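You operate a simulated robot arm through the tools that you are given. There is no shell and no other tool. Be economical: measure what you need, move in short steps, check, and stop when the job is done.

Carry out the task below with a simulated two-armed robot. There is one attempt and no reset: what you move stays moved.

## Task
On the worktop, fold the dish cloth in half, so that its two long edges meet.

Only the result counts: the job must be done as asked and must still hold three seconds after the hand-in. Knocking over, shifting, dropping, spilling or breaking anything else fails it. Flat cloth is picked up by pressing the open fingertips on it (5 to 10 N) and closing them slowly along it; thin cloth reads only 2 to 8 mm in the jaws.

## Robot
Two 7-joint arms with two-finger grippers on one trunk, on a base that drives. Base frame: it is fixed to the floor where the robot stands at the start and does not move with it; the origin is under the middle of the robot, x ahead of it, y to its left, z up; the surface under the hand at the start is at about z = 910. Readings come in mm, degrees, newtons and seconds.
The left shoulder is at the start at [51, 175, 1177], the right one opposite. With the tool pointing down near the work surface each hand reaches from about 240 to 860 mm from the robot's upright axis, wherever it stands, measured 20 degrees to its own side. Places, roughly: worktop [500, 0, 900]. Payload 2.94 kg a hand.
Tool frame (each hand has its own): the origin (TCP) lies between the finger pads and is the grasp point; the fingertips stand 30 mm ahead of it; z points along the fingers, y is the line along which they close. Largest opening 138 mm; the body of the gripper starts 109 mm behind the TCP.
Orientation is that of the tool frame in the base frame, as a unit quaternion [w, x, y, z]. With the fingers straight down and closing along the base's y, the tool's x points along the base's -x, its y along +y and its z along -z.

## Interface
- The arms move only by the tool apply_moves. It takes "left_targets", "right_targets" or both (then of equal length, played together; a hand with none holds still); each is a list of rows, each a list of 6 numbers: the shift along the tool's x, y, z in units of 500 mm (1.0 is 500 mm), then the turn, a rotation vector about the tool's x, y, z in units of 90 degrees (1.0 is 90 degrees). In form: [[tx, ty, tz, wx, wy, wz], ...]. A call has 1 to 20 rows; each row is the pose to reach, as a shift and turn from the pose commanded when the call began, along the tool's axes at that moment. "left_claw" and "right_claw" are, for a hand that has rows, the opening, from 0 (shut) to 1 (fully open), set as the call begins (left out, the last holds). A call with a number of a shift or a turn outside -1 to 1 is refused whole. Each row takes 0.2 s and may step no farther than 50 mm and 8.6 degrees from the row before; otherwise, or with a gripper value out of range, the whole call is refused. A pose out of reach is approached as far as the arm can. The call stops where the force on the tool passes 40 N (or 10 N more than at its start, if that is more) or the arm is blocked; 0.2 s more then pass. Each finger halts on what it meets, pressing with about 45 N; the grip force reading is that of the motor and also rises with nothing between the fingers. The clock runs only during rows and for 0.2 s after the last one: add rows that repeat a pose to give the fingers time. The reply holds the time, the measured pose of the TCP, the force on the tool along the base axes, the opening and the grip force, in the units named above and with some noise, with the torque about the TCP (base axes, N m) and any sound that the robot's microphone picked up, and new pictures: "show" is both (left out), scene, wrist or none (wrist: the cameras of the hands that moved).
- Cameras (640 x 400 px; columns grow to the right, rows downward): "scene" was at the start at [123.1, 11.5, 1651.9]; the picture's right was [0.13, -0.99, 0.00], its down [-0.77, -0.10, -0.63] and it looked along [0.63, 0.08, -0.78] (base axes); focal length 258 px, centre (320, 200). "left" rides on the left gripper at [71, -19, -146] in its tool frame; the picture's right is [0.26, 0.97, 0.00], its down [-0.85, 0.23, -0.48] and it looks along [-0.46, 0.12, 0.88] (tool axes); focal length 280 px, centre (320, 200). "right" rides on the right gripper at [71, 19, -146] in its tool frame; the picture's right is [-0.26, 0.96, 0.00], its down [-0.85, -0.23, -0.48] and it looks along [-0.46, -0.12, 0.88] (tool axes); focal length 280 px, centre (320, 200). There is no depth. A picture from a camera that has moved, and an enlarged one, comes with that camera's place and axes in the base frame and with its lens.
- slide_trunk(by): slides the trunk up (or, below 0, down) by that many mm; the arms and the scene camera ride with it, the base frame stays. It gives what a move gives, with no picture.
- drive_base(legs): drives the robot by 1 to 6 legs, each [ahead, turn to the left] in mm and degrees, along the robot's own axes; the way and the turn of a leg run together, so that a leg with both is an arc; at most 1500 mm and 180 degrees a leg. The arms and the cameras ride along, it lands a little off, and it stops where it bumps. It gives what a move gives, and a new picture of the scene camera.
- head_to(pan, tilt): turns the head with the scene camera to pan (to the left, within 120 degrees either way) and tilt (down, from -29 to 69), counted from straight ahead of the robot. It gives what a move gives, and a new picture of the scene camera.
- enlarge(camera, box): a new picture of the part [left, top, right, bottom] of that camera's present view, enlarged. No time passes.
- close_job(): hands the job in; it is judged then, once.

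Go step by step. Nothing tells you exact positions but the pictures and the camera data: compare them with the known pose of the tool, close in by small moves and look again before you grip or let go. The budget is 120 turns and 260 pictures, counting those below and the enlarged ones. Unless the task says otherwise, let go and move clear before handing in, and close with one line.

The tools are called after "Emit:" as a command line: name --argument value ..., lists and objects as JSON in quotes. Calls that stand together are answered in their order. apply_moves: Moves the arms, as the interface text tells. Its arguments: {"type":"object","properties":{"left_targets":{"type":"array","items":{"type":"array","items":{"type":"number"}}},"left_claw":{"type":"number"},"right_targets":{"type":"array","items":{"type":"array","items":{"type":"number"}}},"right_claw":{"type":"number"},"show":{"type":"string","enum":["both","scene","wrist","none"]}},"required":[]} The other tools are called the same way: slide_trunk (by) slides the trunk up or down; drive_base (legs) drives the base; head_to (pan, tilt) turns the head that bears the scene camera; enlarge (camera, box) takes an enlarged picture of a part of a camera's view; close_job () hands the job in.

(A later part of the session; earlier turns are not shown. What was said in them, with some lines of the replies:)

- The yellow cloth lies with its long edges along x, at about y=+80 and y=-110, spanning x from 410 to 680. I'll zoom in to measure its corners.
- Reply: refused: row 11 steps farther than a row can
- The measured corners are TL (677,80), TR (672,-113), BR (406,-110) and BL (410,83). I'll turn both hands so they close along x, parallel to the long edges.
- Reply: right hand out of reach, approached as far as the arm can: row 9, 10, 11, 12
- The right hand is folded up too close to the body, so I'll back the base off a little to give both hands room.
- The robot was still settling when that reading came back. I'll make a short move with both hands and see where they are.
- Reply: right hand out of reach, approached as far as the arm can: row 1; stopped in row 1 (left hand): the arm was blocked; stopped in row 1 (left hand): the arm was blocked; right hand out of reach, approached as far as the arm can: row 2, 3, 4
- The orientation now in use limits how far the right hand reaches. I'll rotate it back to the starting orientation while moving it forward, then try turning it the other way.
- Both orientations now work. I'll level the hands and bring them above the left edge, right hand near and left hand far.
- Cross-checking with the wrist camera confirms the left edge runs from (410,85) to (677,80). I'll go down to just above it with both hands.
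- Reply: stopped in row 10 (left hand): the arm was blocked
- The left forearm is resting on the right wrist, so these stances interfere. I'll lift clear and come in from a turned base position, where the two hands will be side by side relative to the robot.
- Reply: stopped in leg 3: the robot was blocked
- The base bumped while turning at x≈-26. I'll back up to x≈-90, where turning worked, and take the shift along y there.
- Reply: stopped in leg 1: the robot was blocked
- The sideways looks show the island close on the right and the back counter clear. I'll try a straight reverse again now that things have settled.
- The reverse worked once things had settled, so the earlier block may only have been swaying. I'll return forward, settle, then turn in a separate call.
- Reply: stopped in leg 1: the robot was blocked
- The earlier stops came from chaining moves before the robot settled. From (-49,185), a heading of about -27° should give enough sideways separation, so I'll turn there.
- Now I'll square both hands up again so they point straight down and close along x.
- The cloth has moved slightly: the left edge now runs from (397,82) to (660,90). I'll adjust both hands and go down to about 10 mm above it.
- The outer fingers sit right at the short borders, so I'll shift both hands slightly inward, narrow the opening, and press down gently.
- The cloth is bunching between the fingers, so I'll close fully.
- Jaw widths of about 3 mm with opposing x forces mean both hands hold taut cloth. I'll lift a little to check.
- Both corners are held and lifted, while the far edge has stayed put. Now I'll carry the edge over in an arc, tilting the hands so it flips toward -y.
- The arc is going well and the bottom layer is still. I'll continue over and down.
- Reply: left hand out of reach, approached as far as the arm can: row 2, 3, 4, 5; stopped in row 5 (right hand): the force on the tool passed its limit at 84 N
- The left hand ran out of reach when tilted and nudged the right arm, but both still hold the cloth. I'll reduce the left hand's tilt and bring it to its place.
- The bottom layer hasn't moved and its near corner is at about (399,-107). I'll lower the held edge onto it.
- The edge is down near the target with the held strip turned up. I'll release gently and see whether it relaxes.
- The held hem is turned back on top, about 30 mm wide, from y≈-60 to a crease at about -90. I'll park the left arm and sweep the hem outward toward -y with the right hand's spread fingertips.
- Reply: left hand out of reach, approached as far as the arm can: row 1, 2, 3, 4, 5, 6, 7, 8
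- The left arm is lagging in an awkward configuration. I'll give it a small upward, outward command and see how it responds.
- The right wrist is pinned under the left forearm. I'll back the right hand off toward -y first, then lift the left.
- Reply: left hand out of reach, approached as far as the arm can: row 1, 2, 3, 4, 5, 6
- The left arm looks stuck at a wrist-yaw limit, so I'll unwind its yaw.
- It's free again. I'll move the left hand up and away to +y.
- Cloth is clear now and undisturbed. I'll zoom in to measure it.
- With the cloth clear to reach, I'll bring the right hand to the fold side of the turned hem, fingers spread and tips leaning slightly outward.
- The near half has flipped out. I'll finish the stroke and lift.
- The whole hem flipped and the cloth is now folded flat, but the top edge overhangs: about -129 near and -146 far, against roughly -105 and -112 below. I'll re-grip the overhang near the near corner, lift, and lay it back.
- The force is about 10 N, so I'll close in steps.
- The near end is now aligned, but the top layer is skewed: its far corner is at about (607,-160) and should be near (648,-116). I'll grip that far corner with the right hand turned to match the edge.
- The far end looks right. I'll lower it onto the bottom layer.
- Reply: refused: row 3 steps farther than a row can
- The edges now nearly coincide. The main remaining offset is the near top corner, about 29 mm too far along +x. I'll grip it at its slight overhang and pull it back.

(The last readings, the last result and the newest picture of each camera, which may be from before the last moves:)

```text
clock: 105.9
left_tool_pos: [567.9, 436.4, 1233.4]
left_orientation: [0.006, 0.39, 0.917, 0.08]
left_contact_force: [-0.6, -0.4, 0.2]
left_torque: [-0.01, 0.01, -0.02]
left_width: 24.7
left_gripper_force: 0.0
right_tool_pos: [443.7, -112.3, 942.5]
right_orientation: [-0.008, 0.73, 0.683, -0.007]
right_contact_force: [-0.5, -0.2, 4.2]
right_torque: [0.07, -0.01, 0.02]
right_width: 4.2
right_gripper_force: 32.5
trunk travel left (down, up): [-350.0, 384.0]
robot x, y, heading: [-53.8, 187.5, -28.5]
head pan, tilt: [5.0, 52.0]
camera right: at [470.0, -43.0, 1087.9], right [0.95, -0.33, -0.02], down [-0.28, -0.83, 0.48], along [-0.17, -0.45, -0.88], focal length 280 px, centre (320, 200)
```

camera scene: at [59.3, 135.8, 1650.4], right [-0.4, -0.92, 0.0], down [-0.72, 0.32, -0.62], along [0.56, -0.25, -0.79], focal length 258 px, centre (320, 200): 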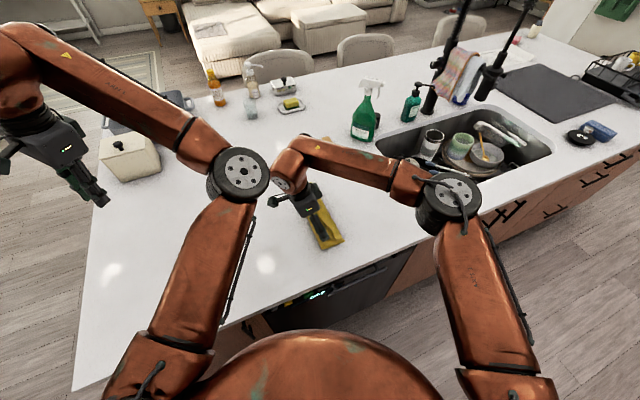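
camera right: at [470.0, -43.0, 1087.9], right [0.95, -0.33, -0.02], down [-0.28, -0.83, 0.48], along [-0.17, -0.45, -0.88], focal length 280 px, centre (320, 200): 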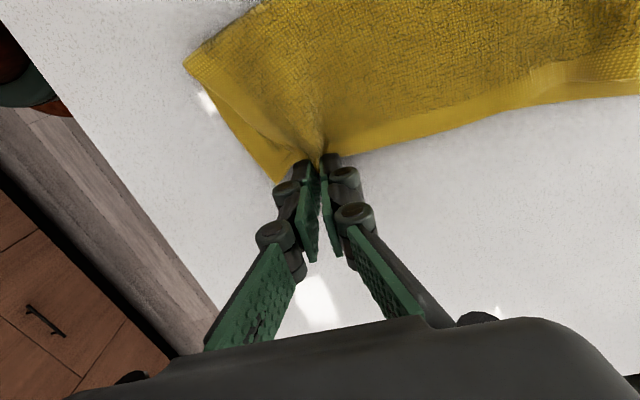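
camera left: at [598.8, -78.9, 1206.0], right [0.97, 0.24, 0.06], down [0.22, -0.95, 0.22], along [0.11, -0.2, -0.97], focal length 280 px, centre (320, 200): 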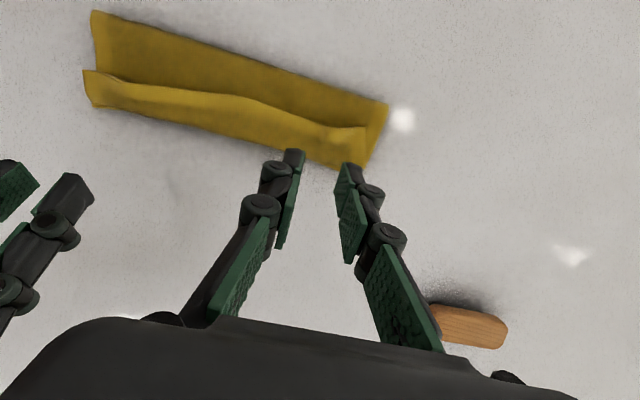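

Emit:
apply_moves --right_targets '[[0.01, 0, -0.03, 0, 0, 0], [0.02, -0.01, -0.06, 0, 0, 0], [0.03, -0.025, -0.08, 0, 0, 0], [0.03, -0.04, -0.08, 0, 0, 0], [0.03, -0.04, -0.08, 0, 0, 0]]' --show "wrist"

Emit:
enlarge --camera "scene" --box '[280, 170, 360, 255]'

```text
clock: 107.1
left_tool_pos: [568.6, 436.7, 1233.6]
left_orientation: [0.005, 0.389, 0.918, 0.078]
left_contact_force: [0.0, 0.7, 0.2]
left_torque: [-0.01, 0.02, 0.01]
left_width: 24.9
left_gripper_force: 0.0
right_tool_pos: [424.6, -95.1, 981.2]
right_orientation: [-0.008, 0.73, 0.684, -0.008]
right_contact_force: [1.2, -0.2, 0.0]
right_torque: [-0.05, -0.06, 0.03]
right_width: 4.1
right_gripper_force: 33.0
trunk travel left (down, up): [-350.0, 384.0]
robot x, y, heading: [-50.7, 189.8, -28.6]
head pan, tilt: [5.0, 52.0]
camera right: at [452.2, -26.1, 1128.2], right [0.95, -0.32, -0.02], down [-0.28, -0.83, 0.48], along [-0.17, -0.45, -0.88], focal length 280 px, centre (320, 200)
```

right: 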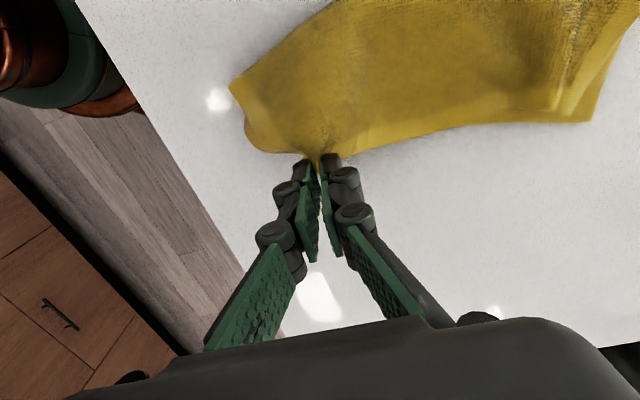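

```text
4.71 times, centred on (320, 212) of scene
camera zoom: at [59.7, 136.0, 1650.4], right [-0.4, -0.92, 0.0], down [-0.72, 0.32, -0.62], along [0.56, -0.25, -0.79], focal length 1212 px, centre (320, 141)
```

zoom: 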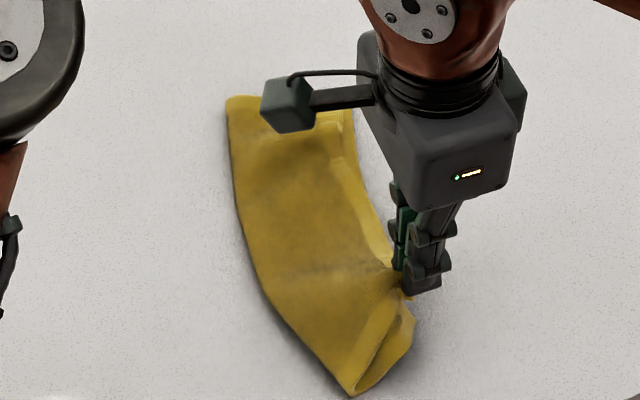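

Both layers came up together. I'll set them back down where they were and release.

Emit:
apply_moves --right_targets '[[-0.01, 0.01, 0.02, 0, 0, 0], [-0.02, 0.02, 0.04, 0, 0, 0], [-0.03, 0.025, 0.06, 0, 0, 0], [-0.034, 0.03, 0.072, 0, 0, 0], [-0.034, 0.03, 0.072, 0, 0, 0]]' --show "none"

Emit:
apply_moves --right_targets '[[0, 0, 0, 0, 0, 0], [0, 0, 0, 0, 0, 0], [0, 0, 0, 0, 0, 0], [0, 0, 0, 0, 0, 0]]' --right_claw 0.28 --show "none"

Emit:
apply_moves --right_targets '[[0, 0, -0.06, 0, 0, 0], [-0.03, 0, -0.13, 0, 0, 0], [-0.09, 0, -0.18, 0, 0, 0], [-0.18, 0, -0.2, 0, 0, 0], [-0.18, 0, -0.2, 0, 0, 0]]' --show "wrist"

Emit:
enlarge --camera "scene" --box '[280, 170, 360, 255]'

```text
clock: 108.3
left_tool_pos: [568.4, 436.2, 1233.5]
left_orientation: [0.007, 0.39, 0.918, 0.079]
left_contact_force: [-0.3, 0.6, -0.4]
left_torque: [0.0, -0.02, -0.02]
left_width: 24.8
left_gripper_force: 0.0
right_tool_pos: [439.9, -113.5, 946.5]
right_orientation: [-0.007, 0.73, 0.683, -0.007]
right_contact_force: [-0.1, -0.6, 0.9]
right_torque: [-0.02, -0.04, 0.01]
right_width: 3.9
right_gripper_force: 32.7
trunk travel left (down, up): [-350.0, 384.0]
robot x, y, heading: [-52.1, 183.9, -28.4]
head pan, tilt: [5.0, 52.0]
```

```text
clock: 109.3
left_tool_pos: [567.4, 435.7, 1233.2]
left_orientation: [0.006, 0.39, 0.917, 0.079]
left_contact_force: [-0.4, 0.8, -0.1]
left_torque: [-0.02, 0.0, -0.01]
left_width: 24.7
left_gripper_force: 0.1
right_tool_pos: [439.0, -113.6, 947.4]
right_orientation: [-0.007, 0.73, 0.683, -0.007]
right_contact_force: [0.7, 0.2, 0.0]
right_torque: [-0.04, 0.01, -0.02]
right_width: 38.4
right_gripper_force: 0.1
trunk travel left (down, up): [-350.0, 384.0]
robot x, y, heading: [-49.3, 188.6, -28.8]
head pan, tilt: [5.0, 52.0]
```

```text
clock: 110.5
left_tool_pos: [569.8, 437.3, 1232.5]
left_orientation: [0.006, 0.389, 0.918, 0.078]
left_contact_force: [0.1, 0.0, 0.0]
left_torque: [-0.06, -0.02, 0.02]
left_width: 24.8
left_gripper_force: 0.1
right_tool_pos: [435.6, -203.4, 1047.2]
right_orientation: [-0.009, 0.73, 0.683, -0.007]
right_contact_force: [0.4, 0.5, -0.3]
right_torque: [-0.03, 0.04, -0.01]
right_width: 38.5
right_gripper_force: 0.1
trunk travel left (down, up): [-350.0, 384.0]
robot x, y, heading: [-48.1, 184.7, -28.3]
head pan, tilt: [5.0, 52.0]
camera right: at [462.8, -133.2, 1192.6], right [0.95, -0.32, -0.02], down [-0.28, -0.83, 0.48], along [-0.17, -0.45, -0.88], focal length 280 px, centre (320, 200)
```

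right: 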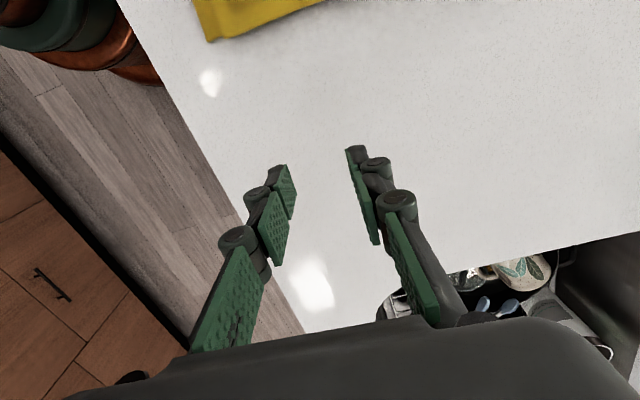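

```text
4.71 times, centred on (320, 212) of scene
camera zoom: at [60.1, 137.1, 1650.4], right [-0.4, -0.92, 0.0], down [-0.72, 0.32, -0.62], along [0.56, -0.25, -0.79], focal length 1212 px, centre (320, 141)
```

zoom: 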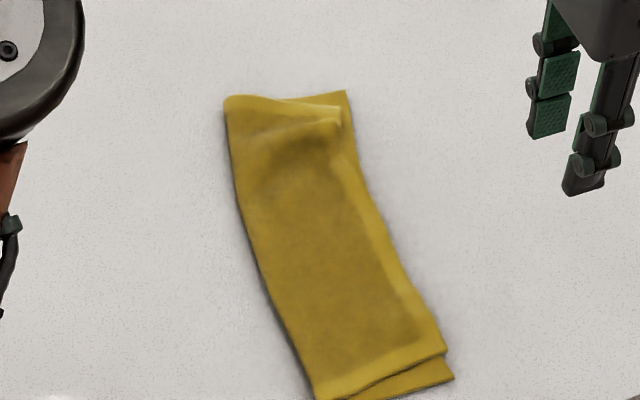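

Emit:
apply_moves --right_targets '[[0.02, 0.04, -0.05, 0, 0, 0], [0.04, 0.08, -0.1, 0, 0, 0], [0.06, 0.12, -0.15, 0, 0, 0], [0.08, 0.16, -0.2, 0, 0, 0], [0.12, 0.19, -0.25, 0, 0, 0], [0.18, 0.19, -0.25, 0, 0, 0], [0.18, 0.19, -0.25, 0, 0, 0]]' --right_claw 1 --show "wrist"

```text
clock: 112.1
left_tool_pos: [568.6, 435.7, 1233.4]
left_orientation: [0.006, 0.39, 0.918, 0.079]
left_contact_force: [-0.6, 1.0, -0.4]
left_torque: [0.0, -0.01, -0.01]
left_width: 24.8
left_gripper_force: 0.0
right_tool_pos: [537.0, -119.1, 1168.1]
right_orientation: [-0.007, 0.73, 0.683, -0.007]
right_contact_force: [0.8, 0.1, -0.1]
right_torque: [0.02, -0.01, -0.02]
right_width: 137.9
right_gripper_force: 0.0
trunk travel left (down, up): [-350.0, 384.0]
robot x, y, heading: [-51.7, 184.8, -28.6]
head pan, tilt: [5.0, 52.0]
camera right: at [565.4, -49.6, 1314.5], right [0.95, -0.33, -0.02], down [-0.28, -0.83, 0.48], along [-0.17, -0.45, -0.88], focal length 280 px, centre (320, 200)
```

right: 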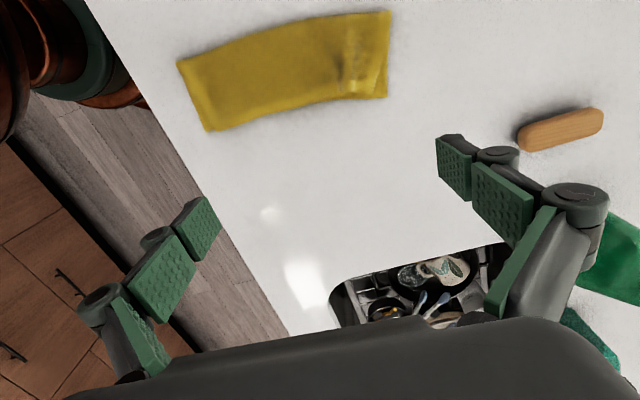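

Emit:
enlarge --camera "right" --box '[160, 0, 410, 156]'

```text
2.56 times, centred on (285, 78) of right
camera zoom: at [565.4, -49.6, 1314.5], right [0.95, -0.33, -0.02], down [-0.28, -0.83, 0.48], along [-0.17, -0.45, -0.88], focal length 718 px, centre (410, 512)
```

zoom: 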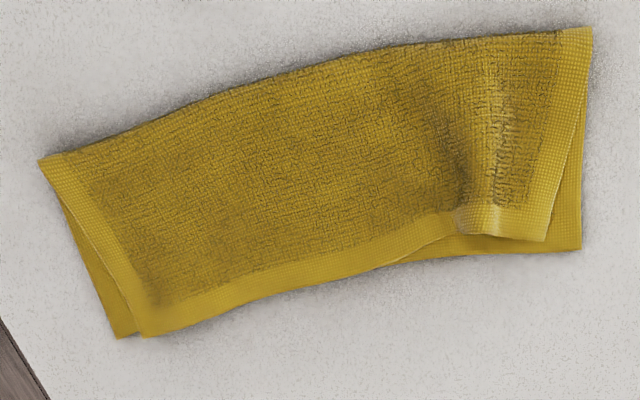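

The long edges now match within roughly 15 mm, with one small ruck near the far end. I'll try a light press with closed fingertips, dragging the top corner gently outward to smooth it.

Emit:
apply_moves --right_targets '[[0.01, 0.04, 0.05, 0, 0, 0], [0.02, 0.08, 0.1, 0, 0, 0], [0.032, 0.116, 0.16, 0, 0, 0], [0.032, 0.116, 0.24, 0, 0, 0], [0.032, 0.116, 0.32, 0, 0, 0], [0.032, 0.116, 0.38, 0, 0, 0], [0.032, 0.116, 0.41, 0, 0, 0], [0.032, 0.116, 0.425, 0, 0, 0], [0.032, 0.116, 0.425, 0, 0, 0], [0.032, 0.116, 0.425, 0, 0, 0]]' --right_claw 0 --show "wrist"

```text
clock: 114.3
left_tool_pos: [567.0, 436.5, 1232.5]
left_orientation: [0.005, 0.39, 0.918, 0.078]
left_contact_force: [0.7, -0.3, -0.7]
left_torque: [0.03, -0.02, 0.02]
left_width: 24.7
left_gripper_force: 0.1
right_tool_pos: [593.5, -107.1, 954.7]
right_orientation: [-0.007, 0.73, 0.683, -0.007]
right_contact_force: [-0.1, 0.2, 0.1]
right_torque: [0.0, -0.01, 0.03]
right_width: 0.0
right_gripper_force: 28.7
trunk travel left (down, up): [-350.0, 384.0]
robot x, y, heading: [-51.5, 187.0, -28.6]
head pan, tilt: [5.0, 52.0]
camera right: at [620.4, -37.2, 1100.9], right [0.95, -0.33, -0.02], down [-0.28, -0.83, 0.48], along [-0.17, -0.45, -0.88], focal length 280 px, centre (320, 200)
```

right: 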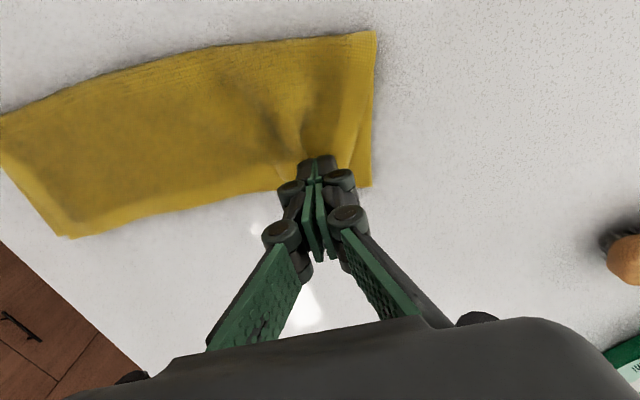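

Emit:
apply_moves --right_targets '[[0, 0, 0.01, 0, 0, 0], [0, 0, 0.018, 0, 0, 0], [0, 0, 0.018, 0, 0, 0]]' --show "none"

```text
clock: 115.1
left_tool_pos: [567.6, 437.3, 1233.9]
left_orientation: [0.005, 0.39, 0.918, 0.078]
left_contact_force: [0.3, -0.1, 0.4]
left_torque: [0.01, 0.02, 0.05]
left_width: 25.0
left_gripper_force: 0.1
right_tool_pos: [593.2, -106.0, 945.1]
right_orientation: [-0.008, 0.73, 0.683, -0.007]
right_contact_force: [-0.2, -0.9, 2.6]
right_torque: [0.01, -0.01, -0.01]
right_width: 0.0
right_gripper_force: 28.4
trunk travel left (down, up): [-350.0, 384.0]
robot x, y, heading: [-50.7, 184.4, -28.4]
head pan, tilt: [5.0, 52.0]
```

Contact is light at 2.6 N. I'll drag outward about 20 mm in x and 10 mm in -y, then lift.

Emit:
apply_moves --right_targets '[[-0.004, 0.01, 0.001, 0, 0, 0], [-0.009, 0.02, 0.001, 0, 0, 0], [-0.013, 0.03, 0.001, 0, 0, 0], [-0.018, 0.042, 0.001, 0, 0, 0], [-0.018, 0.042, 0.001, 0, 0, 0], [-0.018, 0.042, -0.06, 0, 0, 0], [-0.018, 0.042, -0.15, 0, 0, 0], [-0.02, 0.0, -0.2, 0, 0, 0], [-0.02, -0.05, -0.27, 0, 0, 0], [-0.02, -0.08, -0.35, 0, 0, 0], [-0.02, -0.08, -0.44, 0, 0, 0], [-0.02, -0.08, -0.44, 0, 0, 0]]' --show "none"

Emit:
enlarge --camera "right" --box '[160, 0, 410, 156]'

```text
clock: 117.7
left_tool_pos: [569.0, 434.9, 1233.8]
left_orientation: [0.005, 0.39, 0.918, 0.078]
left_contact_force: [0.0, -0.6, 0.3]
left_torque: [0.06, 0.02, -0.02]
left_width: 24.7
left_gripper_force: 0.1
right_tool_pos: [556.8, -114.6, 1166.9]
right_orientation: [-0.007, 0.73, 0.683, -0.008]
right_contact_force: [-0.1, 0.3, 0.1]
right_torque: [0.04, 0.0, 0.01]
right_width: 0.2
right_gripper_force: 28.7
right hand out of reach, approached as far as the arm can: row 7
trunk travel left (down, up): [-350.0, 384.0]
robot x, y, heading: [-49.2, 184.8, -28.6]
head pan, tilt: [5.0, 52.0]
```

```text
2.56 times, centred on (285, 78) of right
camera zoom: at [584.3, -45.7, 1312.8], right [0.95, -0.33, -0.02], down [-0.28, -0.83, 0.48], along [-0.17, -0.45, -0.88], focal length 718 px, centre (410, 512)
```

zoom: 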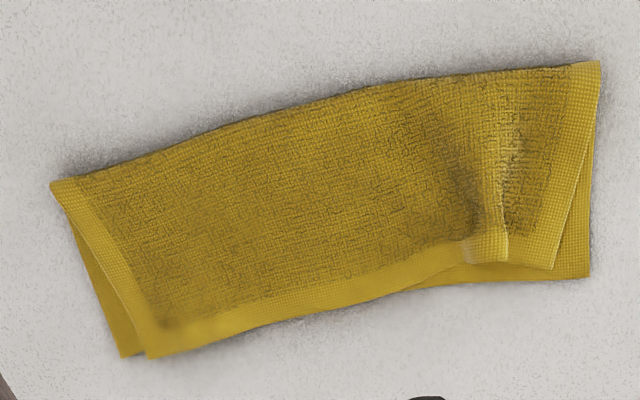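

Mostly both layers shifted together. I'll try one spreading stroke: straddle the ruck, press lightly, and open the fingers, which pulls the top layer's ends outward where they're needed.

Emit:
apply_moves --right_targets '[[0.01, 0.04, 0.06, 0, 0, 0], [0.023, 0.081, 0.12, 0, 0, 0], [0.023, 0.081, 0.2, 0, 0, 0], [0.023, 0.081, 0.28, 0, 0, 0], [0.023, 0.081, 0.36, 0, 0, 0], [0.023, 0.081, 0.41, 0, 0, 0], [0.023, 0.081, 0.43, 0, 0, 0], [0.023, 0.081, 0.443, 0, 0, 0], [0.023, 0.081, 0.446, 0, 0, 0], [0.023, 0.081, 0.446, 0, 0, 0]]' --right_claw 0.18 --show "wrist"

```text
clock: 119.9
left_tool_pos: [567.2, 436.8, 1234.4]
left_orientation: [0.006, 0.39, 0.917, 0.079]
left_contact_force: [-0.4, 0.4, 1.0]
left_torque: [-0.03, 0.03, -0.04]
left_width: 24.8
left_gripper_force: 0.1
right_tool_pos: [592.7, -106.0, 945.0]
right_orientation: [-0.007, 0.73, 0.683, -0.007]
right_contact_force: [1.7, 1.8, 10.9]
right_torque: [0.07, -0.19, -0.02]
right_width: 25.3
right_gripper_force: 0.3
trunk travel left (down, up): [-350.0, 384.0]
robot x, y, heading: [-49.8, 184.3, -28.6]
head pan, tilt: [5.0, 52.0]
camera right: at [619.4, -36.2, 1092.0], right [0.95, -0.33, -0.02], down [-0.28, -0.83, 0.48], along [-0.17, -0.45, -0.88], focal length 280 px, centre (320, 200)
```

right: 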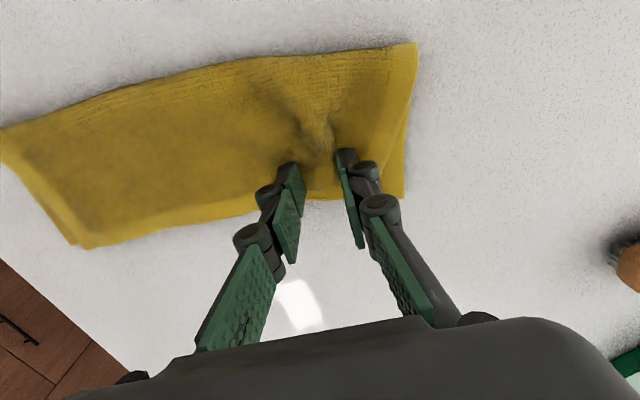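

The fingers straddle the ruck at about 11 N. Now I'll spread them slowly.

Emit:
apply_moves --right_targets '[[0, 0, -0.002, 0, 0, 0], [0, 0, -0.002, 0, 0, 0]]' --right_claw 0.26 --show "none"

Emit:
apply_moves --right_targets '[[0, 0, 0, 0, 0, 0], [0, 0, 0, 0, 0, 0]]' --right_claw 0.36 --show "none"

Emit:
apply_moves --right_targets '[[0, 0, 0, 0, 0, 0], [0, 0, 0, 0, 0, 0]]' --right_claw 0.44 --show "none"

Emit:
apply_moves --right_targets '[[0, 0, -0.06, 0, 0, 0], [0, 0, -0.14, 0, 0, 0], [-0.01, -0.04, -0.2, 0, 0, 0], [-0.02, -0.08, -0.27, 0, 0, 0], [-0.02, -0.08, -0.35, 0, 0, 0], [-0.02, -0.08, -0.44, 0, 0, 0], [-0.02, -0.08, -0.44, 0, 0, 0]]' --show "none"

Emit:
enlarge --camera "right" --box '[160, 0, 410, 156]'

```text
clock: 120.5
left_tool_pos: [569.2, 436.2, 1234.5]
left_orientation: [0.006, 0.39, 0.917, 0.078]
left_contact_force: [0.2, 0.7, 0.5]
left_torque: [-0.01, -0.02, -0.01]
left_width: 24.6
left_gripper_force: 0.0
right_tool_pos: [592.1, -105.7, 944.7]
right_orientation: [-0.007, 0.73, 0.683, -0.007]
right_contact_force: [0.7, 1.1, 7.7]
right_torque: [0.05, -0.08, 0.0]
right_width: 35.7
right_gripper_force: 0.1
trunk travel left (down, up): [-350.0, 384.0]
robot x, y, heading: [-48.0, 184.7, -28.7]
head pan, tilt: [5.0, 52.0]
```

```text
clock: 121.1
left_tool_pos: [569.0, 435.8, 1233.4]
left_orientation: [0.006, 0.389, 0.918, 0.078]
left_contact_force: [-0.1, 0.5, 0.1]
left_torque: [0.02, -0.02, -0.02]
left_width: 24.6
left_gripper_force: 0.1
right_tool_pos: [592.3, -105.3, 944.2]
right_orientation: [-0.008, 0.73, 0.683, -0.008]
right_contact_force: [-0.6, -0.1, 3.0]
right_torque: [0.03, -0.04, -0.03]
right_width: 51.2
right_gripper_force: 0.0
trunk travel left (down, up): [-350.0, 384.0]
robot x, y, heading: [-52.2, 187.1, -28.7]
head pan, tilt: [5.0, 52.0]
```

```text
clock: 121.7
left_tool_pos: [567.2, 436.2, 1233.4]
left_orientation: [0.005, 0.389, 0.918, 0.079]
left_contact_force: [-0.3, 0.1, 0.8]
left_torque: [0.0, 0.0, -0.03]
left_width: 24.9
left_gripper_force: 0.1
right_tool_pos: [592.7, -107.2, 945.1]
right_orientation: [-0.007, 0.73, 0.684, -0.007]
right_contact_force: [-0.9, -0.5, 3.5]
right_torque: [0.02, 0.01, 0.04]
right_width: 60.8
right_gripper_force: 0.0
trunk travel left (down, up): [-350.0, 384.0]
robot x, y, heading: [-50.9, 187.4, -28.5]
head pan, tilt: [5.0, 52.0]
```

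```text
clock: 123.3
left_tool_pos: [568.5, 434.6, 1233.0]
left_orientation: [0.004, 0.389, 0.918, 0.078]
left_contact_force: [0.4, 0.1, -0.4]
left_torque: [0.02, 0.03, 0.05]
left_width: 24.8
left_gripper_force: 0.1
right_tool_pos: [555.9, -116.3, 1163.7]
right_orientation: [-0.008, 0.73, 0.683, -0.008]
right_contact_force: [0.4, 0.6, 0.2]
right_torque: [0.03, 0.0, -0.01]
right_width: 60.7
right_gripper_force: 0.1
trunk travel left (down, up): [-350.0, 384.0]
robot x, y, heading: [-53.1, 189.9, -28.8]
head pan, tilt: [5.0, 52.0]
```

```text
2.56 times, centred on (285, 78) of right
camera zoom: at [582.0, -46.7, 1310.3], right [0.95, -0.33, -0.02], down [-0.28, -0.83, 0.48], along [-0.17, -0.45, -0.88], focal length 718 px, centre (410, 512)
```

zoom: 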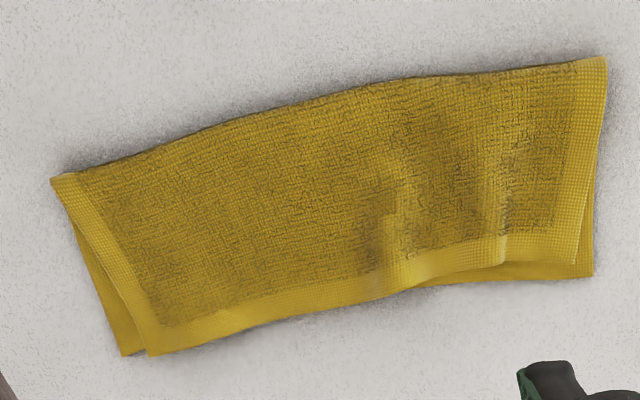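

The long edges now meet within about 10 to 15 mm along their whole length. The cloth lies folded in half, the hands are clear, and nothing else was disturbed, so I'm handing in.

Emit:
close_job

```text
The job is handed in.
```

The dish cloth is folded in half on the worktop. Its two long edges meet to within about 10 to 15 mm, with the top layer's two loose corners about that far from those below. Slight wrinkles remain in the top layer, and I saw nothing else on the worktop move.
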